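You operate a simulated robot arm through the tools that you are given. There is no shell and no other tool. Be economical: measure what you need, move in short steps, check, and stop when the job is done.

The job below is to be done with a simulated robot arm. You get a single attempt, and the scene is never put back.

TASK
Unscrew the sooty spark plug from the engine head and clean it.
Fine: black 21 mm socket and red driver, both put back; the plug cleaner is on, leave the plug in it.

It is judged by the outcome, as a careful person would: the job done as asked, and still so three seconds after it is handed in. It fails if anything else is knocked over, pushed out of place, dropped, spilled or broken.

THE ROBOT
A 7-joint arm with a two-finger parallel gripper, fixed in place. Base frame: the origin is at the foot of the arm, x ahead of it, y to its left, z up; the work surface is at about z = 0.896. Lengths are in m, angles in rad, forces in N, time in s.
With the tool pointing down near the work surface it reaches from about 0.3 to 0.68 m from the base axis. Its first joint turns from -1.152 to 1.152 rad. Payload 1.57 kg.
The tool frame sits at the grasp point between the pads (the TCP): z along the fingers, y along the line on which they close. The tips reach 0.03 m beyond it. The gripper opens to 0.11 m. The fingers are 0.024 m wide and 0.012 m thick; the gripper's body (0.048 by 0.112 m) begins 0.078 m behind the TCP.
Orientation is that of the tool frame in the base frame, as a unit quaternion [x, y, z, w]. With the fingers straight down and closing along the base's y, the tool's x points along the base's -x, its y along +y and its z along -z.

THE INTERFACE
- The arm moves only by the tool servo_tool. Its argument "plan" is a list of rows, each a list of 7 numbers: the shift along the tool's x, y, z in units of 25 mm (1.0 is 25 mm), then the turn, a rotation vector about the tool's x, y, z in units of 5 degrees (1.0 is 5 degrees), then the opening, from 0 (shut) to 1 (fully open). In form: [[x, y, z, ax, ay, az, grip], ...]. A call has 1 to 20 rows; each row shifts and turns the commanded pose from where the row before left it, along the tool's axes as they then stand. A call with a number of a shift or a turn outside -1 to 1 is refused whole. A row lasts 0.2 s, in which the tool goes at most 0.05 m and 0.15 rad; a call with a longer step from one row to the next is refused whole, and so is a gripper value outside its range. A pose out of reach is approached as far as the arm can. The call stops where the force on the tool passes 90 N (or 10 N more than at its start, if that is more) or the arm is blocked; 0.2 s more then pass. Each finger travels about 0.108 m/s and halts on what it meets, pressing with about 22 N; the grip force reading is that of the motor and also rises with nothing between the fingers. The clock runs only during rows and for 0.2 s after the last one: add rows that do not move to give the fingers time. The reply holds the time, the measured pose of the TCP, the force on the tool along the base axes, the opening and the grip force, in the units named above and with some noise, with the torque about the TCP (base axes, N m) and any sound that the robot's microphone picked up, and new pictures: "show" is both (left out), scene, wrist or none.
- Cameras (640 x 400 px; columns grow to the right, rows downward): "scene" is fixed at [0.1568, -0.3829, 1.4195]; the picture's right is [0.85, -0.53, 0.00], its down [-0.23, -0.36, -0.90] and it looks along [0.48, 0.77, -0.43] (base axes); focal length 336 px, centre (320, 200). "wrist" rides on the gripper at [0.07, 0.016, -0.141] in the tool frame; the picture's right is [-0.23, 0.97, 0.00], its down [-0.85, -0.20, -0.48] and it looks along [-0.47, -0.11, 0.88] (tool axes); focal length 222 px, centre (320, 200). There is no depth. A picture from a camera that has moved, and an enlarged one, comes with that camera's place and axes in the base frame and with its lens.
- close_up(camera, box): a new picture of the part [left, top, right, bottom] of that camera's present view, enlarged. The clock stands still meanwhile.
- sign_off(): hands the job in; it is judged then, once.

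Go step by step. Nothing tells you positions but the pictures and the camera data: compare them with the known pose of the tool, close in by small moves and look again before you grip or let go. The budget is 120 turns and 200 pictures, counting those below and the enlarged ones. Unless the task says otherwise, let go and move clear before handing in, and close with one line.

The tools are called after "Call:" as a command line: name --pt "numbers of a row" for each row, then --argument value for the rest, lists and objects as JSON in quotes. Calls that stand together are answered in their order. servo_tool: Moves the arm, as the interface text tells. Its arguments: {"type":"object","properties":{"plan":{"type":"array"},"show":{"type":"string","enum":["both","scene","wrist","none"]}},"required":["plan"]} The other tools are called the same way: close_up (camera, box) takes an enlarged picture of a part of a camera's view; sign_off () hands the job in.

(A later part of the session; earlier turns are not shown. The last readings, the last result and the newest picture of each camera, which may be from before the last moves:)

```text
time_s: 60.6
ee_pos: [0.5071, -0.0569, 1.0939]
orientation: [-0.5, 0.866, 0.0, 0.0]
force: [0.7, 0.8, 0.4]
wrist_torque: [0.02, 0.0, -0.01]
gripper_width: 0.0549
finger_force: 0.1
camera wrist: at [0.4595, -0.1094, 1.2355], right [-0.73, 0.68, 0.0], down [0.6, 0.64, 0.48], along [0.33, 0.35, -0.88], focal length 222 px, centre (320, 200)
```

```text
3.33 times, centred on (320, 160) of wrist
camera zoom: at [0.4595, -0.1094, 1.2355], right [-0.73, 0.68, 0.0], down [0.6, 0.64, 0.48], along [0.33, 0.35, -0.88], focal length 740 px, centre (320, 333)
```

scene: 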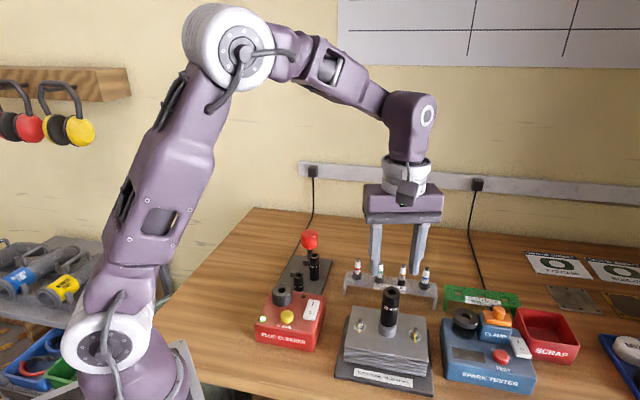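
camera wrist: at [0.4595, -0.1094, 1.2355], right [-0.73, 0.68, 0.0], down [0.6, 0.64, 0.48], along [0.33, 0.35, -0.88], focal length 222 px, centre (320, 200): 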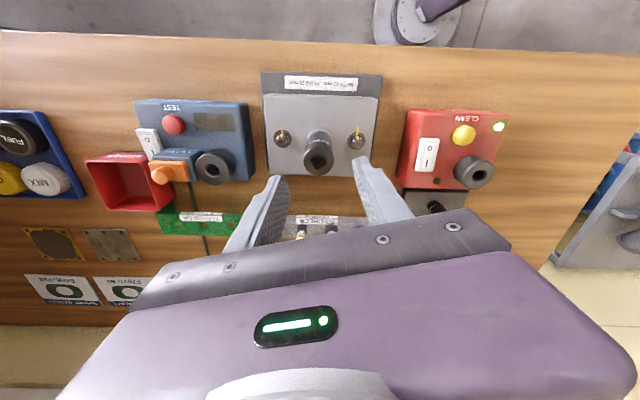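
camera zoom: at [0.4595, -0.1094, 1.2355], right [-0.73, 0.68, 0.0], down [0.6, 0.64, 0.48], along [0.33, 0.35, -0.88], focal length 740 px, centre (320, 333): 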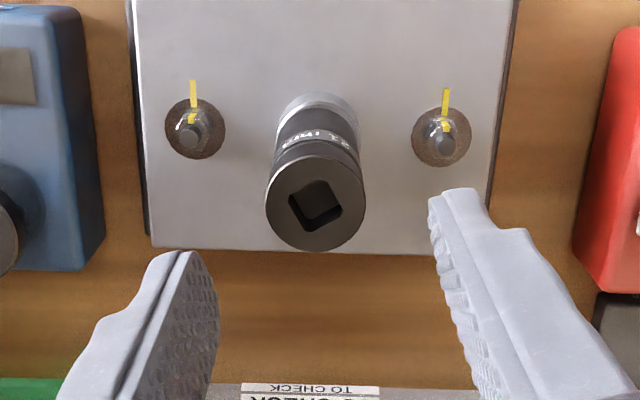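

The socket stands upright on the plug, its square at about 77.5°. I'll fetch the driver, gripping it as before (yaw 40°).

Call:
servo_tool --pt "-0.881 0.47 -0.02 0 0 0 0.5" --pt "-0.881 0.47 0 0 0 0 0.5" --pt "-0.881 0.47 0 0 0 0 0.5" --pt "-0.881 0.47 0 0 0 0 0.5" --pt "-0.881 0.47 0 0 0 0 0.5" --pt "-0.881 0.47 0 0 0 0 0.5" --pt "-0.881 0.47 0 0 0 0 0.5" --pt "-0.881 0.47 0 0 0 0 0.5" --pt "-0.881 0.47 0 0 0 0 0.5" --pt "-0.881 0.47 0 0 0 0 0.7" --pt "-0.881 0.47 0 0 0 0 0.8" --pt "-0.881 0.47 0 0 0 0 0.8" --pt "0 0 0 0 0 1 0.8" --pt "0 0 0 0 0 1 0.8" --pt "0 0 0 0 0 1 0.8" --pt "0 0 0 0 0 1 0.8" --pt "0 0 0 0 0 0 0.8"

Call:
close_up --camera "wrist" --box '[230, 40, 410, 240]'

```text
time_s: 64.2
ee_pos: [0.5174, 0.2439, 1.0956]
orientation: [-0.341, 0.94, 0.0, 0.0]
force: [-0.6, -1.1, -0.3]
wrist_torque: [0.0, 0.02, -0.02]
gripper_width: 0.0882
finger_force: 0.1
camera wrist: at [0.454, 0.211, 1.2366], right [-0.45, 0.89, 0.0], down [0.78, 0.4, 0.48], along [0.43, 0.22, -0.88], focal length 222 px, centre (320, 200)
```

scene: 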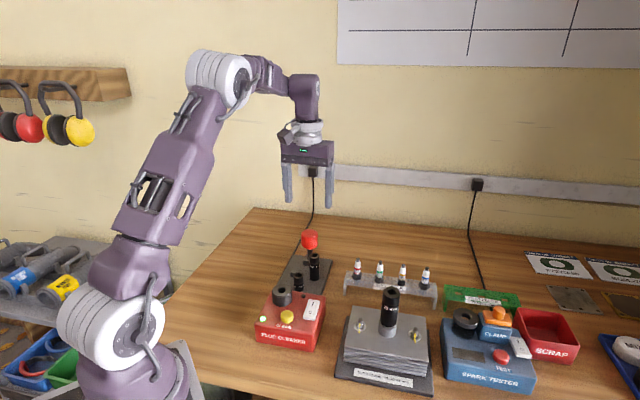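
wrist: 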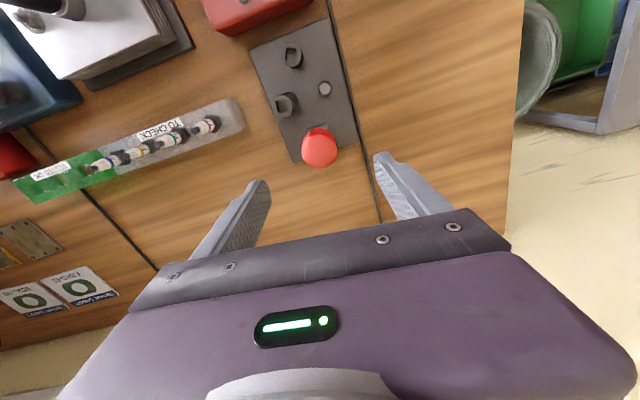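

```text
2.00 times, centred on (320, 140) of wrist
camera zoom: at [0.454, 0.211, 1.2366], right [-0.45, 0.89, 0.0], down [0.78, 0.4, 0.48], along [0.43, 0.22, -0.88], focal length 444 px, centre (320, 320)
```

zoom: 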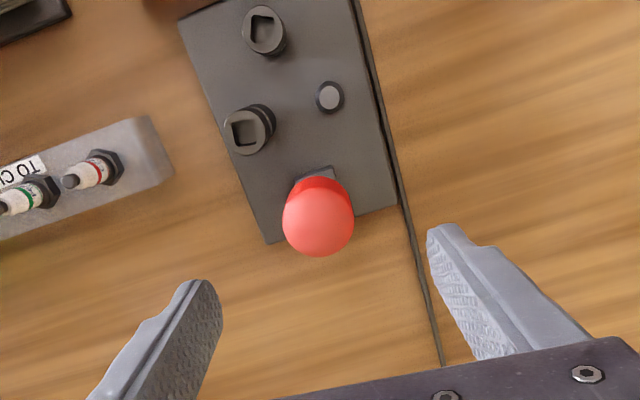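

The driver is centred under the fingers. I'll descend, grip, and lift it.

Call:
servo_tool --pt "0 0 0.8 0 0 0 0.8" --pt "0 0 0.8 0 0 0 0.8" --pt "0 0 0.8 0 0 0 0.8" --pt "0 0 0.8 0 0 0 0.8" --pt "0 0 0.8 0 0 0 0.8" --pt "0 0 0.7 0 0 0 0.8" --pt "0 0 0.36 0 0 0 0.8" --pt "0 0 0 0 0 0 0.8" --pt "0 0 0 0 0 0 0.5" --pt "0 0 0 0 0 0 0.4" --pt "0 0 0 0 0 0 0" --pt "0 0 0 0 0 0 0" --pt "0 0 0 0 0 0 0" --show "none"

Call:
servo_tool --pt "0 0 -0.4 0 0 0 0" --pt "0 0 -0.8 0 0 0 0" --pt "0 0 -0.8 0 0 0 0" --pt "0 0 -0.8 0 0 0 0" --pt "0 0 -0.8 0 0 0 0" --pt "0 0 -0.8 0 0 0 0" --pt "0 0 -0.8 0 0 0 0" --pt "0 0 -0.8 0 0 0 0" --pt "0 0 0 0 0 0 0"

Call:
close_up --camera "scene" --box '[270, 150, 350, 290]'

```text
time_s: 67.0
ee_pos: [0.5165, 0.242, 0.9693]
orientation: [-0.343, 0.94, 0.001, 0.0]
force: [0.6, -0.8, 0.4]
wrist_torque: [-0.08, -0.06, -0.01]
gripper_width: 0.0413
finger_force: 22.2
```

```text
time_s: 69.0
ee_pos: [0.5174, 0.2417, 1.1182]
orientation: [-0.342, 0.94, 0.0, 0.0]
force: [-0.2, 0.0, -1.4]
wrist_torque: [-0.01, -0.02, -0.03]
gripper_width: 0.0412
finger_force: 21.9
camera wrist: at [0.4545, 0.2099, 1.2593], right [-0.45, 0.89, 0.0], down [0.78, 0.4, 0.48], along [0.43, 0.22, -0.88], focal length 222 px, centre (320, 200)
```

scene: 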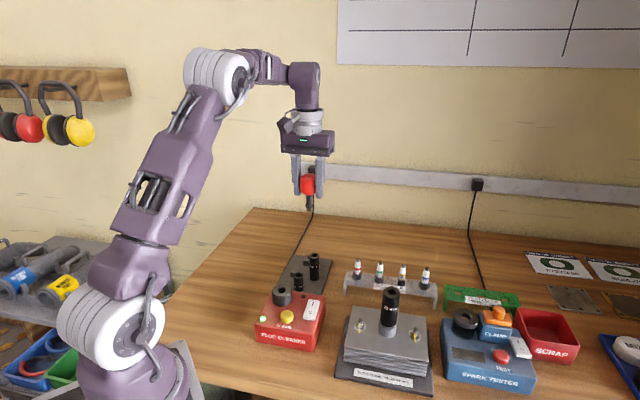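
wrist: 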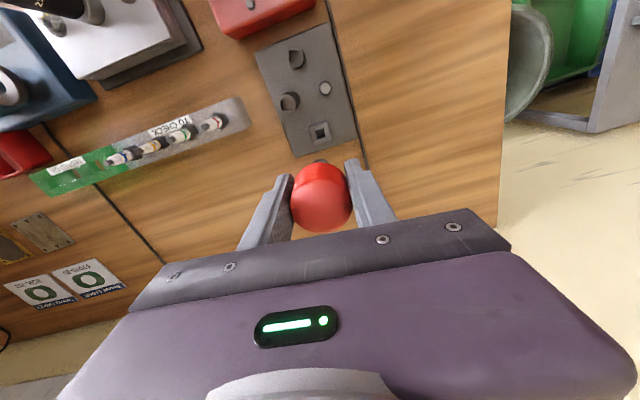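

```text
2.86 times, centred on (310, 220) of scene
camera zoom: at [0.1569, -0.3829, 1.4195], right [0.85, -0.53, 0.0], down [-0.23, -0.36, -0.9], along [0.48, 0.77, -0.43], focal length 961 px, centre (349, 143)
```

zoom: 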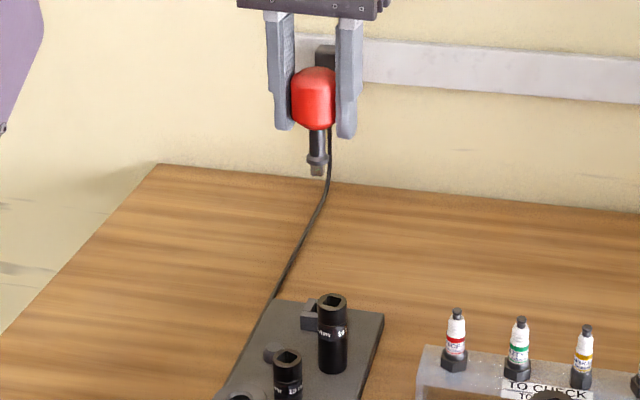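

The driver is held again. I'll carry it over the socket and turn to yaw -17.5° to match the squares.

Call:
servo_tool --pt "0.6617 -0.744 -0.1 0 0 0 0" --pt "0.6617 -0.744 -0.1 0 0 0 0" --pt "0.6617 -0.744 -0.1 0 0 0 0" --pt "0.6617 -0.744 -0.1 0 0 0 0" --pt "0.6617 -0.744 0 0 0 0 0" --pt "0.6617 -0.744 0 0 0 0 0" --pt "0.6617 -0.744 0 0 0 0 0" --pt "0.6617 -0.744 0 0 0 0 0" --pt "0.6617 -0.744 0 0 0 0 0" --pt "0.6617 -0.744 0 0 0 0 0" --pt "0.6617 -0.744 0 0 0 0 0" --pt "0.6617 -0.744 0 0 0 0 0" --pt "0 0 0 0 0 0 0" --show "none"

Call:
servo_tool --pt "0 0 0 0 0 1 0" --pt "0 0 0 0 0 1 0" --pt "0 0 0 0 0 1 0" --pt "0 0 0 0 0 1 0" --pt "0 0 0 0 0 1 0" --pt "0 0 0 0 0 1 0" --pt "0 0 0 0 0 1 0" --pt "0 0 0 0 0 1 0" --pt "0 0 0 0 0 1 0" --pt "0 0 0 0 0 1 0" --pt "0 0 0 0 0 1 0" --pt "0 0 0 0 0 0.5 0" --pt "0 0 0 0 0 0 0"

Call:
close_up --camera "scene" --box '[350, 220, 430, 330]'

Call:
close_up --camera "wrist" --box '[250, 70, 390, 220]'

```text
time_s: 71.8
ee_pos: [0.511, -0.0552, 1.1272]
orientation: [-0.342, 0.94, -0.001, -0.001]
force: [0.0, 0.0, -0.5]
wrist_torque: [0.02, 0.0, -0.01]
gripper_width: 0.0412
finger_force: 21.9
```

```text
time_s: 74.6
ee_pos: [0.5094, -0.0563, 1.1287]
orientation: [0.152, 0.988, 0.0, 0.001]
force: [-0.3, 0.0, -1.7]
wrist_torque: [-0.01, -0.01, 0.03]
gripper_width: 0.0411
finger_force: 22.1
camera wrist: at [0.4485, -0.0191, 1.27], right [0.51, 0.86, 0.0], down [0.75, -0.45, 0.48], along [0.41, -0.24, -0.88], focal length 222 px, centre (320, 200)
```

scene: 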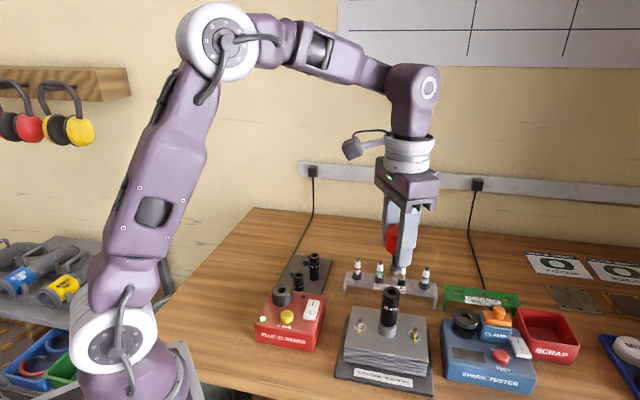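
wrist: 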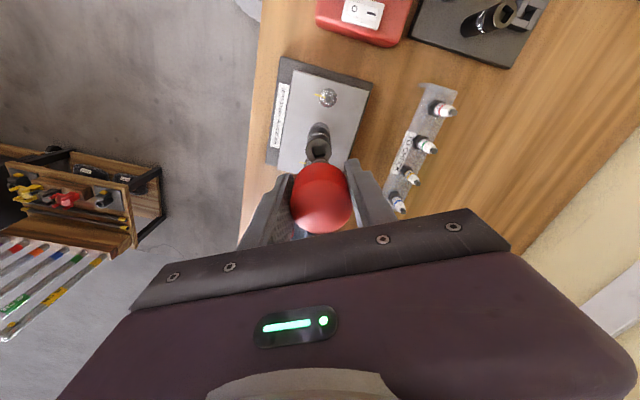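

```text
3.64 times, centred on (390, 275) of scene
camera zoom: at [0.1569, -0.3829, 1.4195], right [0.85, -0.53, 0.0], down [-0.23, -0.36, -0.9], along [0.48, 0.77, -0.43], focal length 1223 px, centre (66, -73)
```

zoom: 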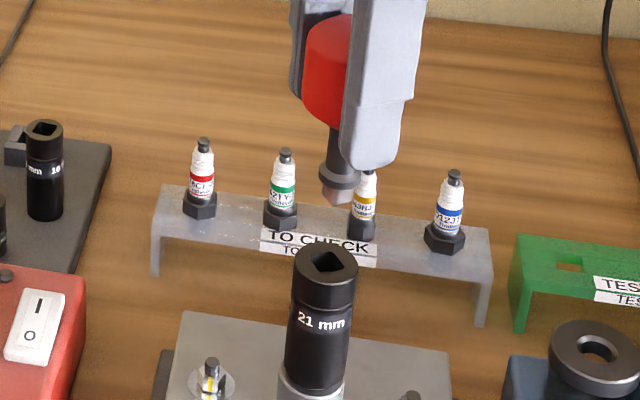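

```text
2.67 times, centred on (320, 145) of wrist
camera zoom: at [0.4485, -0.0191, 1.27], right [0.51, 0.86, 0.0], down [0.75, -0.45, 0.48], along [0.41, -0.24, -0.88], focal length 592 px, centre (320, 347)
```

zoom: 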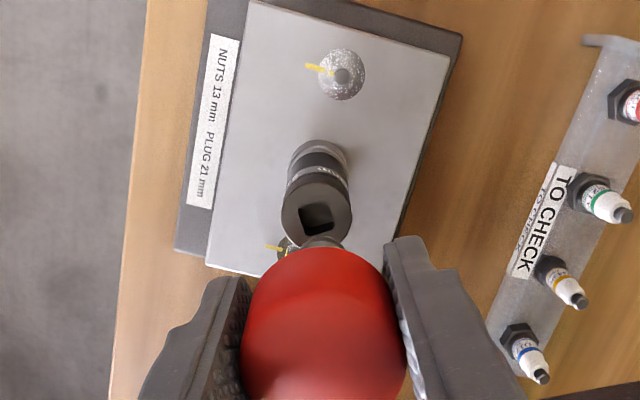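

Within about 1.2 mm. I'll correct, descend to just above the socket, and check the square angle.

Call:
servo_tool --pt "0.045 0.012 0.4 0 0 0 0" --pt "0 0 0.4 0 0 0 0" --pt "0 0 0.3 0 0 0 0" --pt "0 0 0 0 0 0 0" --show "none"

Call:
close_up --camera "scene" --box '[365, 260, 415, 320]'

Call:
close_up --camera "wrist" --box '[290, 120, 350, 185]'

```text
time_s: 75.6
ee_pos: [0.507, -0.0544, 1.1003]
orientation: [0.152, 0.988, 0.0, 0.0]
force: [0.1, 0.5, -1.7]
wrist_torque: [-0.04, 0.0, -0.04]
gripper_width: 0.041
finger_force: 22.1
```

```text
6.67 times, centred on (390, 290) of scene
camera zoom: at [0.1569, -0.3829, 1.4195], right [0.85, -0.53, 0.0], down [-0.23, -0.36, -0.9], along [0.48, 0.77, -0.43], focal length 2242 px, centre (-147, -400)
```

zoom: 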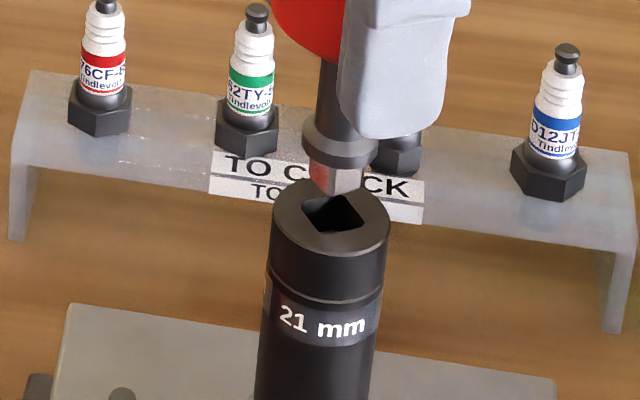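

```text
6.15 times, centred on (320, 152) of wrist
camera zoom: at [0.4471, -0.0184, 1.2427], right [0.51, 0.86, 0.0], down [0.76, -0.45, 0.48], along [0.41, -0.24, -0.88], focal length 1367 px, centre (320, 492)
```

zoom: 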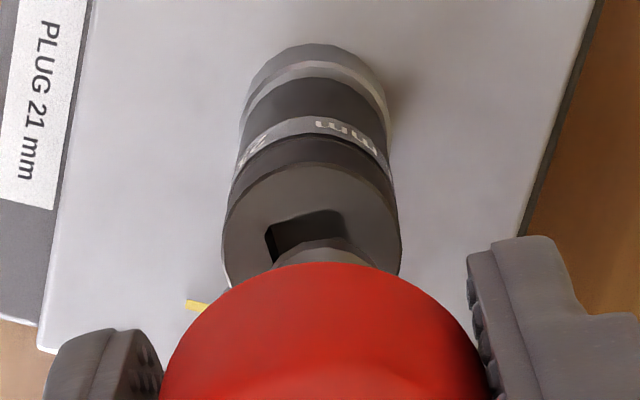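

Centred in the scene view; square off by about 1.5–2°. I'll trim that and lower in small steps.

Call:
servo_tool --pt "0 0 0.1 0 0 0.3 0" --pt "0 0 0.1 0 0 0 0" --pt "0 0 0 0 0 0 0" --show "none"

Call:
close_up --camera "scene" --box '[375, 270, 405, 310]'

```text
time_s: 76.4
ee_pos: [0.5084, -0.0558, 1.0967]
orientation: [0.165, 0.986, 0.0, 0.001]
force: [0.3, 0.2, -1.9]
wrist_torque: [-0.01, 0.02, 0.01]
gripper_width: 0.0413
finger_force: 21.9
```

```text
10.00 times, centred on (390, 290) of scene
camera zoom: at [0.1569, -0.3829, 1.4195], right [0.85, -0.53, 0.0], down [-0.23, -0.36, -0.9], along [0.48, 0.77, -0.43], focal length 3363 px, centre (-380, -700)
```

zoom: 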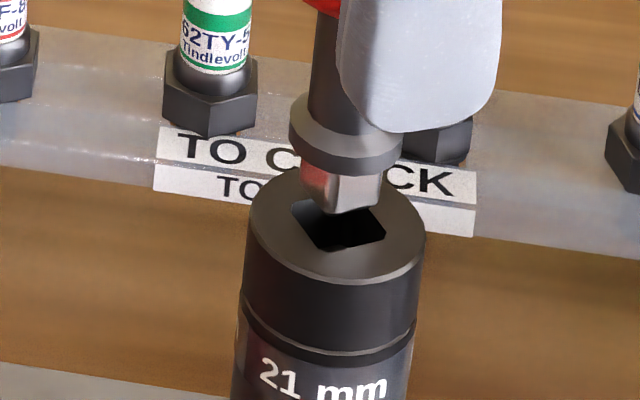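

The tip's edges match the hole and it is laterally centred, about 6 mm above. Lowering.

Call:
servo_tool --pt "0 0 0.1 0 0 0 0" --pt "0 0 0.1 0 0 0 0" --pt "0 0 0.06 0 0 0 0" --pt "0 0 0 0 0 0 0" --show "none"

Call:
close_up --camera "scene" --box '[375, 270, 405, 310]'

```text
time_s: 77.4
ee_pos: [0.508, -0.0558, 1.0891]
orientation: [0.165, 0.986, 0.0, 0.0]
force: [0.1, 0.1, -1.5]
wrist_torque: [0.02, 0.0, -0.03]
gripper_width: 0.0414
finger_force: 22.5
```

```text
10.00 times, centred on (390, 290) of scene
camera zoom: at [0.1569, -0.3829, 1.4195], right [0.85, -0.53, 0.0], down [-0.23, -0.36, -0.9], along [0.48, 0.77, -0.43], focal length 3363 px, centre (-380, -700)
```

zoom: 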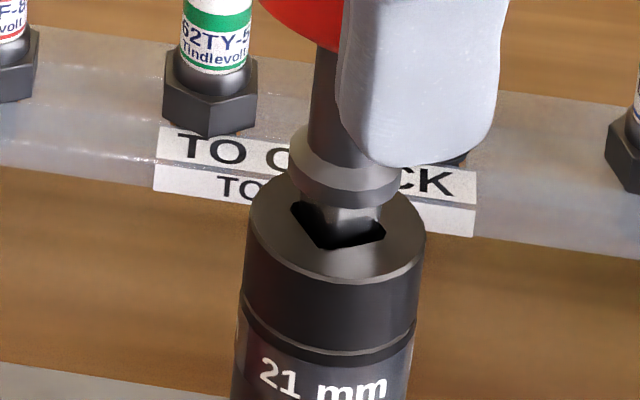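

The square is at the mouth of the hole. Continuing with small steps.

Call:
servo_tool --pt "0 0 0.08 0 0 0 0" --pt "0 0 0.08 0 0 0 0" --pt "0 0 0 0 0 0 0" --show "none"

Call:
servo_tool --pt "0 0 0.08 0 0 0 0" --pt "0 0 0.08 0 0 0 0" --pt "0 0 0 0 0 0 0" --show "none"

Call:
close_up --camera "scene" --box '[375, 270, 405, 310]'

```text
time_s: 78.2
ee_pos: [0.5085, -0.0547, 1.0852]
orientation: [0.165, 0.986, 0.0, -0.001]
force: [-0.4, 0.3, -2.2]
wrist_torque: [0.03, 0.0, 0.0]
gripper_width: 0.041
finger_force: 22.5
```

```text
time_s: 79.0
ee_pos: [0.5087, -0.0537, 1.0815]
orientation: [0.165, 0.986, 0.0, -0.001]
force: [-0.2, -0.5, -0.8]
wrist_torque: [-0.04, 0.0, -0.01]
gripper_width: 0.0412
finger_force: 22.0
```

```text
10.00 times, centred on (390, 290) of scene
camera zoom: at [0.1569, -0.3829, 1.4195], right [0.85, -0.53, 0.0], down [-0.23, -0.36, -0.9], along [0.48, 0.77, -0.43], focal length 3363 px, centre (-380, -700)
```

zoom: 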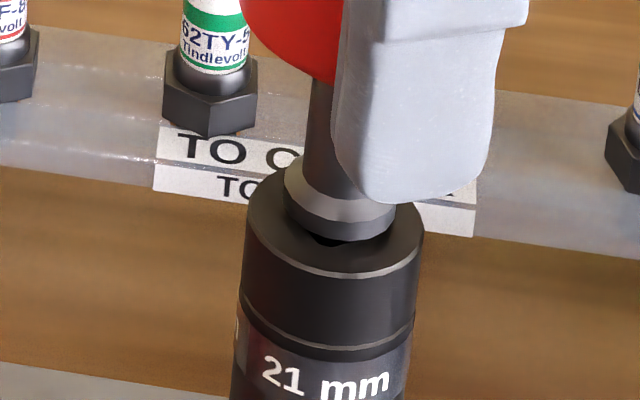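

The square is well inside. I'll seat it fully.

Call:
servo_tool --pt "0 0 0.08 0 0 0 0" --pt "0 0 0.08 0 0 0 0" --pt "0 0 0 0 0 0 0" --show "none"

Call:
servo_tool --pt "0 0 0.06 0 0 0 0" --pt "0 0 0.04 0 0 0 0" --pt "0 0 0 0 0 0 0" --show "none"

Call:
close_up --camera "scene" --box '[365, 260, 415, 345]'

```text
time_s: 79.8
ee_pos: [0.5084, -0.0557, 1.0781]
orientation: [0.165, 0.986, 0.001, 0.003]
force: [2.1, 2.2, 26.9]
wrist_torque: [0.1, -0.2, 0.02]
gripper_width: 0.0417
finger_force: 22.2
```

```text
time_s: 80.6
ee_pos: [0.5082, -0.056, 1.0749]
orientation: [0.165, 0.986, -0.001, 0.0]
force: [2.5, 2.1, 27.7]
wrist_torque: [0.09, -0.15, -0.02]
gripper_width: 0.041
finger_force: 21.9
```

```text
4.71 times, centred on (390, 302) of scene
camera zoom: at [0.1564, -0.3828, 1.4196], right [0.85, -0.53, 0.0], down [-0.23, -0.36, -0.9], along [0.48, 0.77, -0.43], focal length 1583 px, centre (-9, -282)
```

zoom: 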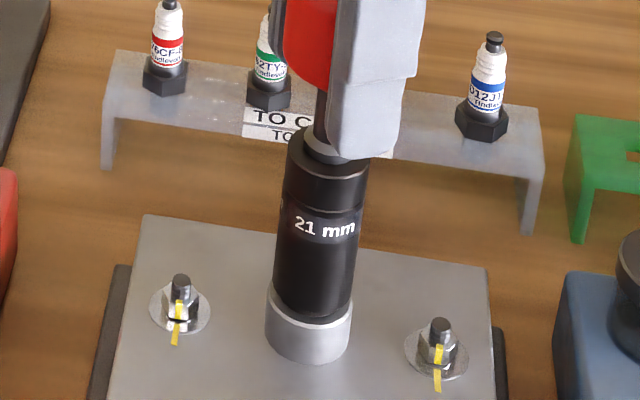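

Seated at 27 N. I'll ease the press slightly and turn anticlockwise.

Call:
servo_tool --pt "0 0 -0.03 0 0 -1 0" --pt "0 0 0 0 0 -1 0" --pt "0 0 0 0 0 -1 0" --pt "0 0 0 0 0 0 0" --show "none"

Call:
servo_tool --pt "0 0 0 0 0 -1 0" --pt "0 0 0 0 0 -1 0" --pt "0 0 0 0 0 -1 0" --pt "0 0 0 0 0 0 0" --show "none"

Call:
servo_tool --pt "0 0 0 0 0 -1 0" --pt "0 0 0 0 0 -1 0" --pt "0 0 0 0 0 -1 0" --pt "0 0 0 0 0 0 0" --show "none"

Call:
close_up --camera "scene" --box '[365, 260, 415, 345]'

```text
time_s: 81.6
ee_pos: [0.5082, -0.0557, 1.0761]
orientation: [0.035, 0.999, 0.001, -0.001]
force: [0.6, -1.8, 6.3]
wrist_torque: [-0.14, -0.01, -0.04]
gripper_width: 0.0407
finger_force: 22.2
```

```text
time_s: 82.6
ee_pos: [0.5083, -0.0552, 1.0755]
orientation: [-0.097, 0.995, 0.0, -0.001]
force: [-2.5, 0.6, 2.2]
wrist_torque: [0.02, 0.14, -0.03]
gripper_width: 0.0411
finger_force: 22.4
```

```text
time_s: 83.6
ee_pos: [0.5092, -0.0547, 1.076]
orientation: [-0.225, 0.974, 0.0, 0.0]
force: [-1.6, 0.1, 6.5]
wrist_torque: [0.03, 0.1, 0.01]
gripper_width: 0.0407
finger_force: 22.0
```

```text
4.71 times, centred on (390, 302) of scene
camera zoom: at [0.1567, -0.3829, 1.4195], right [0.85, -0.53, 0.0], down [-0.23, -0.36, -0.9], along [0.48, 0.77, -0.43], focal length 1583 px, centre (-9, -282)
```

zoom: 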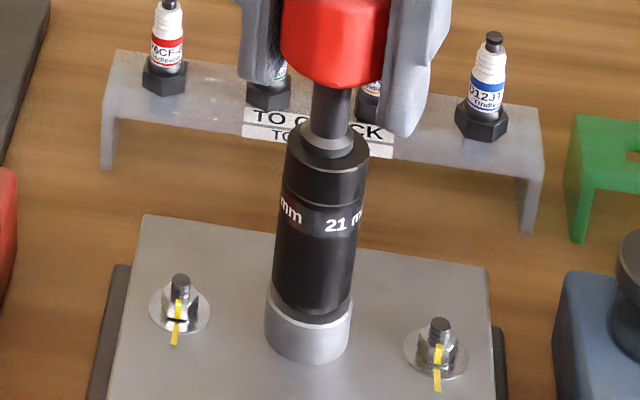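

The socket turns easily with the driver. I'll zoom in on the base to see whether the socket is fully seated on the hex.

Call:
close_up --camera "scene" --box '[378, 305, 402, 340]'

Call:
close_up --camera "wrist" --box '[270, 100, 370, 220]'

```text
11.43 times, centred on (390, 322) of scene
camera zoom: at [0.1567, -0.3829, 1.4195], right [0.85, -0.53, 0.0], down [-0.23, -0.36, -0.9], along [0.48, 0.77, -0.43], focal length 3844 px, centre (-480, -1200)
```

zoom: 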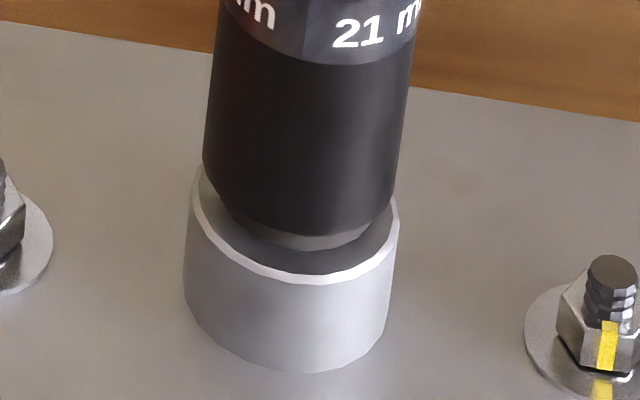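

```text
3.33 times, centred on (320, 160) of wrist
camera zoom: at [0.4396, -0.0711, 1.2173], right [-0.22, 0.97, 0.0], down [0.86, 0.2, 0.48], along [0.47, 0.11, -0.88], focal length 740 px, centre (320, 333)
```

zoom: 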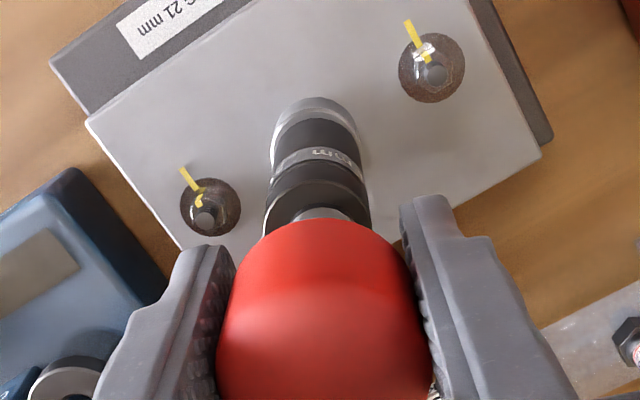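

The socket appears to sit only partway over the collar, so the hex may not be engaged. I'll press harder while turning slowly to find it.

Call:
servo_tool --pt "0 0 0.06 0 0 0 0" --pt "0 0 0 0 0 -0.5 0" --pt "0 0 0.01 0 0 -0.5 0" --pt "0 0 0.01 0 0 -0.5 0" --pt "0 0 0.01 0 0 -0.5 0" --pt "0 0 0.01 0 0 -0.5 0" --pt "0 0 0.01 0 0 -0.5 0" --pt "0 0 0 0 0 0 0" --show "none"

Call:
servo_tool --pt "0 0 0.01 0 0 -0.5 0" --pt "0 0 0.01 0 0 -0.5 0" --pt "0 0 0.01 0 0 -0.5 0" --pt "0 0 0.01 0 0 -0.5 0" --pt "0 0 0.01 0 0 -0.5 0" --pt "0 0 0.01 0 0 -0.5 0" --pt "0 0 0 0 0 0 0" --show "none"

Call:
servo_tool --pt "0 0 0.01 0 0 -0.5 0" --pt "0 0 0.01 0 0 -0.5 0" --pt "0 0 0.01 0 0 -0.5 0" --pt "0 0 0.01 0 0 -0.5 0" --pt "0 0 0.01 0 0 -0.5 0" --pt "0 0 0.01 0 0 -0.5 0" --pt "0 0 0 0 0 0 0" --show "none"

Call:
close_up --camera "scene" --box '[365, 260, 415, 345]'

Call:
close_up --camera "scene" --box '[378, 305, 402, 340]'

```text
time_s: 85.4
ee_pos: [0.5075, -0.0537, 1.0728]
orientation: [-0.351, 0.936, 0.0, 0.0]
force: [2.0, -2.7, 28.2]
wrist_torque: [-0.11, -0.13, -0.01]
gripper_width: 0.0411
finger_force: 22.1
```

```text
time_s: 87.0
ee_pos: [0.5093, -0.0552, 1.0716]
orientation: [-0.47, 0.883, 0.0, 0.0]
force: [-3.4, 0.7, 23.8]
wrist_torque: [0.05, 0.16, 0.01]
gripper_width: 0.0411
finger_force: 21.4
```

```text
time_s: 88.6
ee_pos: [0.5082, -0.055, 1.0704]
orientation: [-0.581, 0.814, 0.0, 0.001]
force: [-0.6, 3.6, 25.5]
wrist_torque: [0.22, 0.04, 0.01]
gripper_width: 0.0409
finger_force: 21.8
```

```text
4.71 times, centred on (390, 302) of scene
camera zoom: at [0.1564, -0.3827, 1.4196], right [0.85, -0.53, 0.0], down [-0.23, -0.36, -0.9], along [0.48, 0.77, -0.43], focal length 1583 px, centre (-9, -282)
```

zoom: 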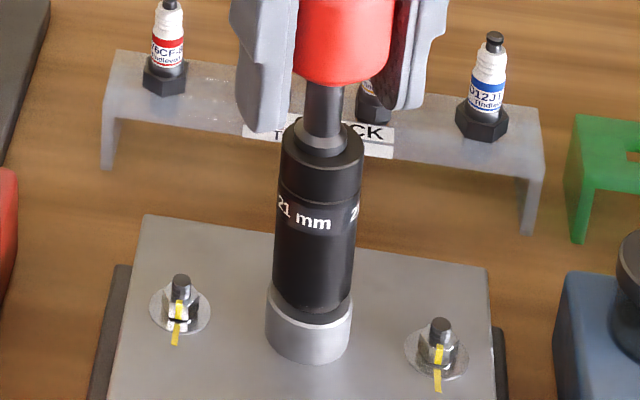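

```text
11.43 times, centred on (390, 322) of scene
camera zoom: at [0.1564, -0.3827, 1.4196], right [0.85, -0.53, 0.0], down [-0.23, -0.36, -0.9], along [0.48, 0.77, -0.43], focal length 3844 px, centre (-480, -1200)
```

zoom: 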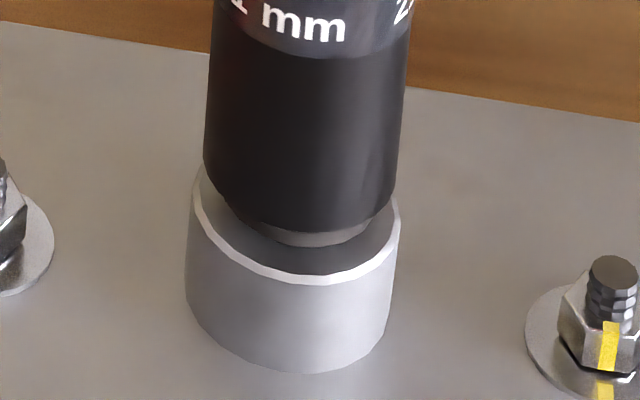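

The torque stays near zero but the socket's lower edge seems to have risen slightly. I'll regrip (open, rotate back, close) and make another full stroke to see if it keeps rising.

Call:
servo_tool --pt "0 0 -0.04 0 0 0 0" --pt "0 0 0 0 0 0 0.55" --pt "0 0 0 0 0 0 0.55" --pt "0 0 -0.24 0 0 0 0.55" --pt "0 0 0 0 0 1 0.55" --pt "0 0 0 0 0 1 0.55" --pt "0 0 0 0 0 1 0.55" --pt "0 0 0 0 0 1 0.55" --pt "0 0 0 0 0 1 0.55" --pt "0 0 0 0 0 1 0.55" --pt "0 0 0 0 0 1 0.55" --pt "0 0 0 0 0 1 0.55" --pt "0 0 0 0 0 1 0.55" --pt "0 0 0 0 0 1 0.55" --pt "0 0 0 0 0 1 0.55" --pt "0 0 0 0 0 1 0.55" --pt "0 0 0 0 0 1 0.55" --pt "0 0 0 0 0 1 0.55" --pt "0 0 0 0 0 0 0.55" --show "wrist"

Call:
close_up --camera "scene" --box '[365, 240, 415, 345]'

```text
time_s: 92.6
ee_pos: [0.5088, -0.0542, 1.0792]
orientation: [-0.008, 1.0, 0.0, 0.0]
force: [-1.0, 0.4, 0.5]
wrist_torque: [-0.01, -0.03, 0.05]
gripper_width: 0.0604
finger_force: 0.1
camera wrist: at [0.4387, -0.0394, 1.2192], right [0.21, 0.98, 0.0], down [0.86, -0.19, 0.48], along [0.47, -0.1, -0.88], focal length 222 px, centre (320, 200)
```

wrist: 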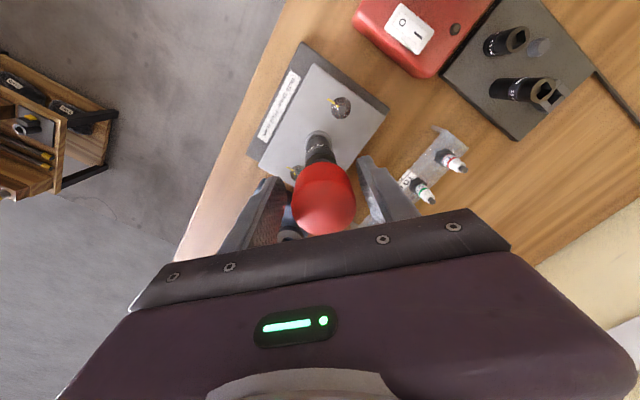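

```text
3.81 times, centred on (390, 292) of scene
camera zoom: at [0.1568, -0.3829, 1.4195], right [0.85, -0.53, 0.0], down [-0.23, -0.36, -0.9], along [0.48, 0.77, -0.43], focal length 1281 px, centre (53, -152)
```

zoom: 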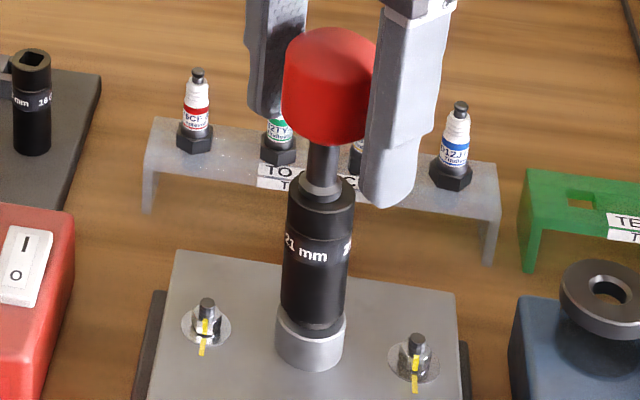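

The driver stands by itself in the socket. I'll zoom in on the base to measure the height now that nothing is holding it.

Call:
close_up --camera "scene" --box '[378, 305, 402, 340]'

Call:
close_up --camera "wrist" --box '[300, 110, 340, 160]'

```text
11.43 times, centred on (390, 322) of scene
camera zoom: at [0.1568, -0.3829, 1.4195], right [0.85, -0.53, 0.0], down [-0.23, -0.36, -0.9], along [0.48, 0.77, -0.43], focal length 3844 px, centre (-480, -1200)
```

zoom: 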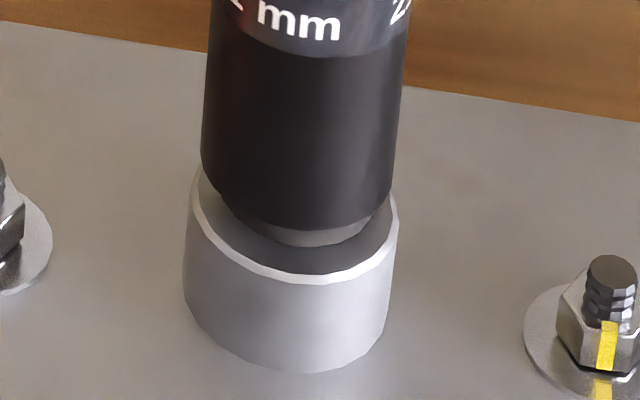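

```text
8.00 times, centred on (320, 135) of wrist
camera zoom: at [0.4387, -0.0394, 1.2192], right [0.21, 0.98, 0.0], down [0.86, -0.19, 0.48], along [0.47, -0.1, -0.88], focal length 1777 px, centre (320, 720)
```

zoom: 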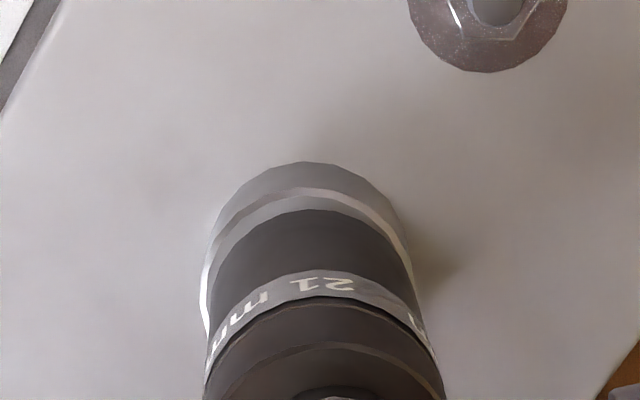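

The collar's lower edge is about 0.5 mm higher than before, so the plug may be coming out. I'll regrip and make a long anticlockwise stroke.

Call:
servo_tool --pt "0 0 0 0 0 0 0" --pt "0 0 0 0 0 0 0" --pt "0 0 0 0 0 -1 0" --pt "0 0 0 0 0 -1 0" --pt "0 0 0 0 0 -1 0" --pt "0 0 0 0 0 -1 0" --pt "0 0 0 0 0 -1 0" --pt "0 0 0 0 0 -1 0" --pt "0 0 0 0 0 -1 0" --pt "0 0 0 0 0 -1 0" --pt "0 0 0 0 0 -1 0" --pt "0 0 0 0 0 -1 0" --pt "0 0 0 0 0 -1 0" --pt "0 0 0 0 0 -1 0" --pt "0 0 0 0 0 -1 0" --pt "0 0 0 0 0 -1 0" --pt "0 0 0 0 0 -1 0" --pt "0 0 0 0 0 -1 0" --pt "0 0 0 0 0 -1 0" --pt "0 0 0 0 0 -1 0" --show "none"

Call:
close_up --camera "scene" --box '[378, 305, 402, 340]'

Call:
close_up --camera "scene" --box '[365, 240, 415, 345]'

```text
time_s: 96.8
ee_pos: [0.5088, -0.0549, 1.078]
orientation: [0.714, -0.7, 0.001, 0.001]
force: [-1.7, -1.1, 29.2]
wrist_torque: [-0.03, 0.05, 0.01]
gripper_width: 0.0407
finger_force: 22.2
```

```text
11.43 times, centred on (390, 322) of scene
camera zoom: at [0.1563, -0.3829, 1.4196], right [0.85, -0.53, 0.0], down [-0.23, -0.36, -0.9], along [0.48, 0.77, -0.43], focal length 3844 px, centre (-480, -1200)
```

zoom: 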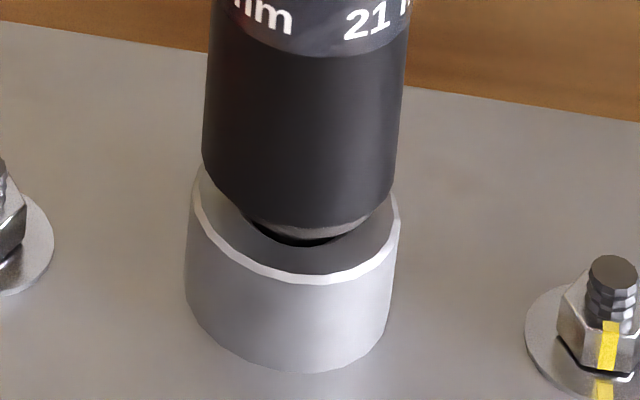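

```text
3.81 times, centred on (390, 292) of scene
camera zoom: at [0.1563, -0.3829, 1.4196], right [0.85, -0.53, 0.0], down [-0.23, -0.36, -0.9], along [0.48, 0.77, -0.43], focal length 1281 px, centre (53, -152)
```

zoom: 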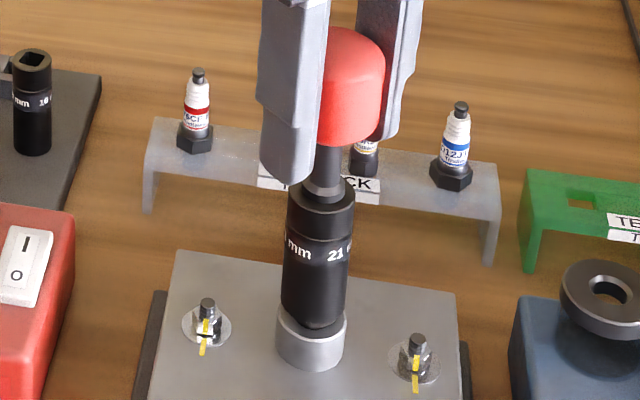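

The collar is clearly rising out of its well: the plug is unscrewing. I'll repeat strokes, letting the tool rise with it.

Call:
servo_tool --pt "0 0 -0.05 0 0 0 0.5" --pt "0 0 0 0 0 0 0.5" --pt "0 0 0 0 0 1 0.5" --pt "0 0 0 0 0 1 0.5" --pt "0 0 0 0 0 1 0.5" --pt "0 0 0 0 0 1 0.5" --pt "0 0 0 0 0 1 0.5" --pt "0 0 0 0 0 1 0.5" --pt "0 0 0 0 0 1 0.5" --pt "0 0 0 0 0 1 0.5" --pt "0 0 0 0 0 1 0.5" --pt "0 0 0 0 0 1 0.5" --pt "0 0 0 0 0 1 0.5" --pt "0 0 0 0 0 1 0.5" --pt "0 0 0 0 0 1 0.5" --pt "0 0 0 0 0 1 0.5" --pt "0 0 0 0 0 1 0.5" --pt "0 0 0 0 0 1 0.5" --pt "0 0 0 0 0 1 0.5" --pt "0 0 0 0 0 1 0.5" --show "none"

Call:
servo_tool --pt "0 0 0 0 0 0 0" --pt "0 0 0 0 0 0 0" --pt "0 0 0 0 0 -1 0" --pt "0 0 -0.004 0 0 -1 0" --pt "0 0 -0.004 0 0 -1 0" --pt "0 0 -0.004 0 0 -1 0" --pt "0 0 -0.004 0 0 -1 0" --pt "0 0 -0.004 0 0 -1 0" --pt "0 0 -0.004 0 0 -1 0" --pt "0 0 -0.004 0 0 -1 0" --pt "0 0 -0.004 0 0 -1 0" --pt "0 0 -0.004 0 0 -1 0" --pt "0 0 -0.004 0 0 -1 0" --pt "0 0 -0.004 0 0 -1 0" --pt "0 0 -0.004 0 0 -1 0" --pt "0 0 -0.004 0 0 -1 0" --pt "0 0 -0.004 0 0 -1 0" --pt "0 0 -0.004 0 0 -1 0" --pt "0 0 -0.004 0 0 -1 0" --pt "0 0 0 0 0 -1 0" --show "none"

Call:
close_up --camera "scene" --box '[365, 240, 415, 345]'

Call:
close_up --camera "scene" --box '[378, 305, 402, 340]'

```text
time_s: 101.0
ee_pos: [0.508, -0.0545, 1.0793]
orientation: [-0.008, 1.0, 0.0, 0.0]
force: [0.4, -0.1, -1.0]
wrist_torque: [0.01, 0.0, 0.01]
gripper_width: 0.0554
finger_force: 0.1
```

```text
time_s: 105.2
ee_pos: [0.5074, -0.055, 1.0816]
orientation: [0.713, -0.701, 0.0, -0.001]
force: [1.0, -2.2, 17.6]
wrist_torque: [-0.17, -0.08, 0.03]
gripper_width: 0.041
finger_force: 21.4
```

```text
3.81 times, centred on (390, 292) of scene
camera zoom: at [0.1566, -0.3829, 1.4195], right [0.85, -0.53, 0.0], down [-0.23, -0.36, -0.9], along [0.48, 0.77, -0.43], focal length 1281 px, centre (53, -152)
```

zoom: 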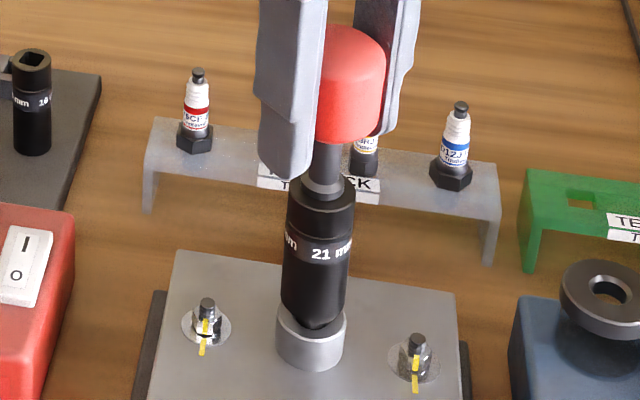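

```text
11.43 times, centred on (390, 322) of scene
camera zoom: at [0.1566, -0.3829, 1.4195], right [0.85, -0.53, 0.0], down [-0.23, -0.36, -0.9], along [0.48, 0.77, -0.43], focal length 3844 px, centre (-480, -1200)
```

zoom: 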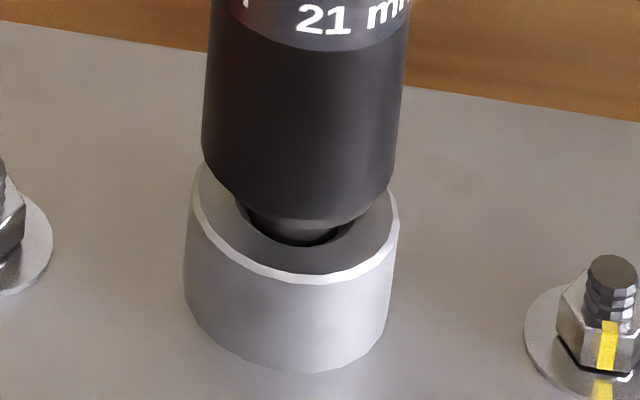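

The plug keeps rising about 1.3 mm per stroke. I'll do two more strokes.

Call:
servo_tool --pt "0 0 -0.03 0 0 0 0.5" --pt "0 0 0 0 0 0 0.5" --pt "0 0 0 0 0 1 0.5" --pt "0 0 0 0 0 1 0.5" --pt "0 0 0 0 0 1 0.5" --pt "0 0 0 0 0 1 0.5" --pt "0 0 0 0 0 1 0.5" --pt "0 0 0 0 0 1 0.5" --pt "0 0 0 0 0 1 0.5" --pt "0 0 0 0 0 1 0.5" --pt "0 0 0 0 0 1 0.5" --pt "0 0 0 0 0 1 0.5" --pt "0 0 0 0 0 1 0.5" --pt "0 0 0 0 0 1 0.5" --pt "0 0 0 0 0 1 0.5" --pt "0 0 0 0 0 1 0.5" --pt "0 0 0 0 0 1 0.5" --pt "0 0 0 0 0 1 0.5" --pt "0 0 0 0 0 1 0.5" --pt "0 0 0 0 0 1 0.5" --show "none"

Call:
servo_tool --pt "0 0 0 0 0 0 0" --pt "0 0 0 0 0 0 0" --pt "0 0 0 0 0 -1 0" --pt "0 0 -0.004 0 0 -1 0" --pt "0 0 -0.004 0 0 -1 0" --pt "0 0 -0.004 0 0 -1 0" --pt "0 0 -0.004 0 0 -1 0" --pt "0 0 -0.004 0 0 -1 0" --pt "0 0 -0.004 0 0 -1 0" --pt "0 0 -0.004 0 0 -1 0" --pt "0 0 -0.004 0 0 -1 0" --pt "0 0 -0.004 0 0 -1 0" --pt "0 0 -0.004 0 0 -1 0" --pt "0 0 -0.004 0 0 -1 0" --pt "0 0 -0.004 0 0 -1 0" --pt "0 0 -0.004 0 0 -1 0" --pt "0 0 -0.004 0 0 -1 0" --pt "0 0 -0.004 0 0 -1 0" --pt "0 0 -0.004 0 0 -1 0" --pt "0 0 0 0 0 -1 0" --show "none"

Call:
servo_tool --pt "0 0 -0.03 0 0 0 0.5" --pt "0 0 0 0 0 0 0.5" --pt "0 0 0 0 0 1 0.5" --pt "0 0 0 0 0 1 0.5" --pt "0 0 0 0 0 1 0.5" --pt "0 0 0 0 0 1 0.5" --pt "0 0 0 0 0 1 0.5" --pt "0 0 0 0 0 1 0.5" --pt "0 0 0 0 0 1 0.5" --pt "0 0 0 0 0 1 0.5" --pt "0 0 0 0 0 1 0.5" --pt "0 0 0 0 0 1 0.5" --pt "0 0 0 0 0 1 0.5" --pt "0 0 0 0 0 1 0.5" --pt "0 0 0 0 0 1 0.5" --pt "0 0 0 0 0 1 0.5" --pt "0 0 0 0 0 1 0.5" --pt "0 0 0 0 0 1 0.5" --pt "0 0 0 0 0 1 0.5" --pt "0 0 0 0 0 1 0.5" --show "none"

Call:
close_up --camera "scene" --box '[365, 240, 415, 345]'

Call:
close_up --camera "scene" --box '[378, 305, 402, 340]'

```text
time_s: 109.4
ee_pos: [0.5076, -0.056, 1.0822]
orientation: [-0.009, 1.0, 0.0, -0.001]
force: [0.5, 0.1, -0.1]
wrist_torque: [0.01, 0.0, 0.02]
gripper_width: 0.0551
finger_force: 0.1
```

```text
time_s: 113.6
ee_pos: [0.5093, -0.0536, 1.0844]
orientation: [0.713, -0.701, 0.001, 0.0]
force: [0.9, -0.3, 3.8]
wrist_torque: [0.0, 0.0, -0.03]
gripper_width: 0.0415
finger_force: 21.6
```

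```text
time_s: 117.8
ee_pos: [0.5077, -0.0548, 1.0838]
orientation: [-0.008, 1.0, 0.0, 0.0]
force: [0.2, -0.3, -0.5]
wrist_torque: [0.01, -0.01, 0.01]
gripper_width: 0.055
finger_force: 0.1
```

```text
3.81 times, centred on (390, 292) of scene
camera zoom: at [0.1568, -0.3829, 1.4195], right [0.85, -0.53, 0.0], down [-0.23, -0.36, -0.9], along [0.48, 0.77, -0.43], focal length 1281 px, centre (53, -152)
```

zoom: 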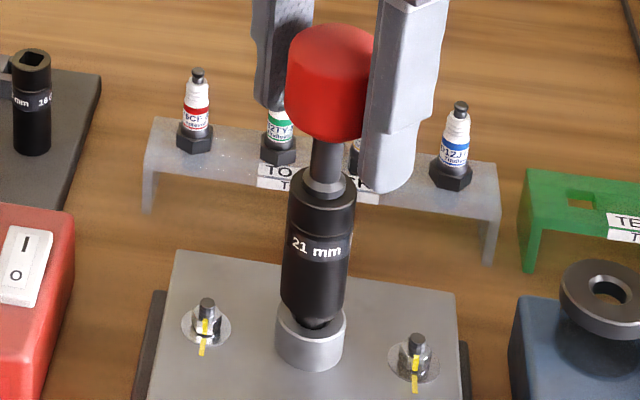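

```text
11.43 times, centred on (390, 322) of scene
camera zoom: at [0.1568, -0.3829, 1.4195], right [0.85, -0.53, 0.0], down [-0.23, -0.36, -0.9], along [0.48, 0.77, -0.43], focal length 3844 px, centre (-480, -1200)
```

zoom: 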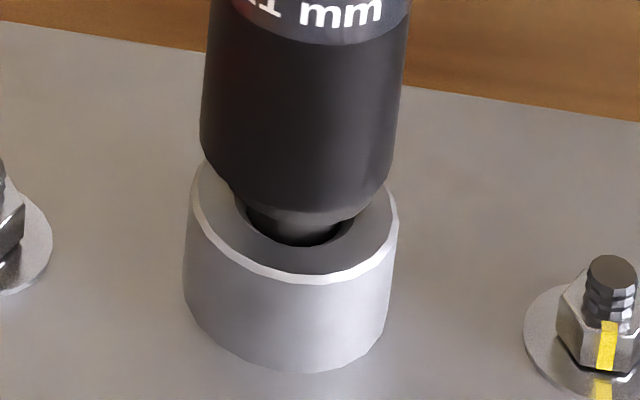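

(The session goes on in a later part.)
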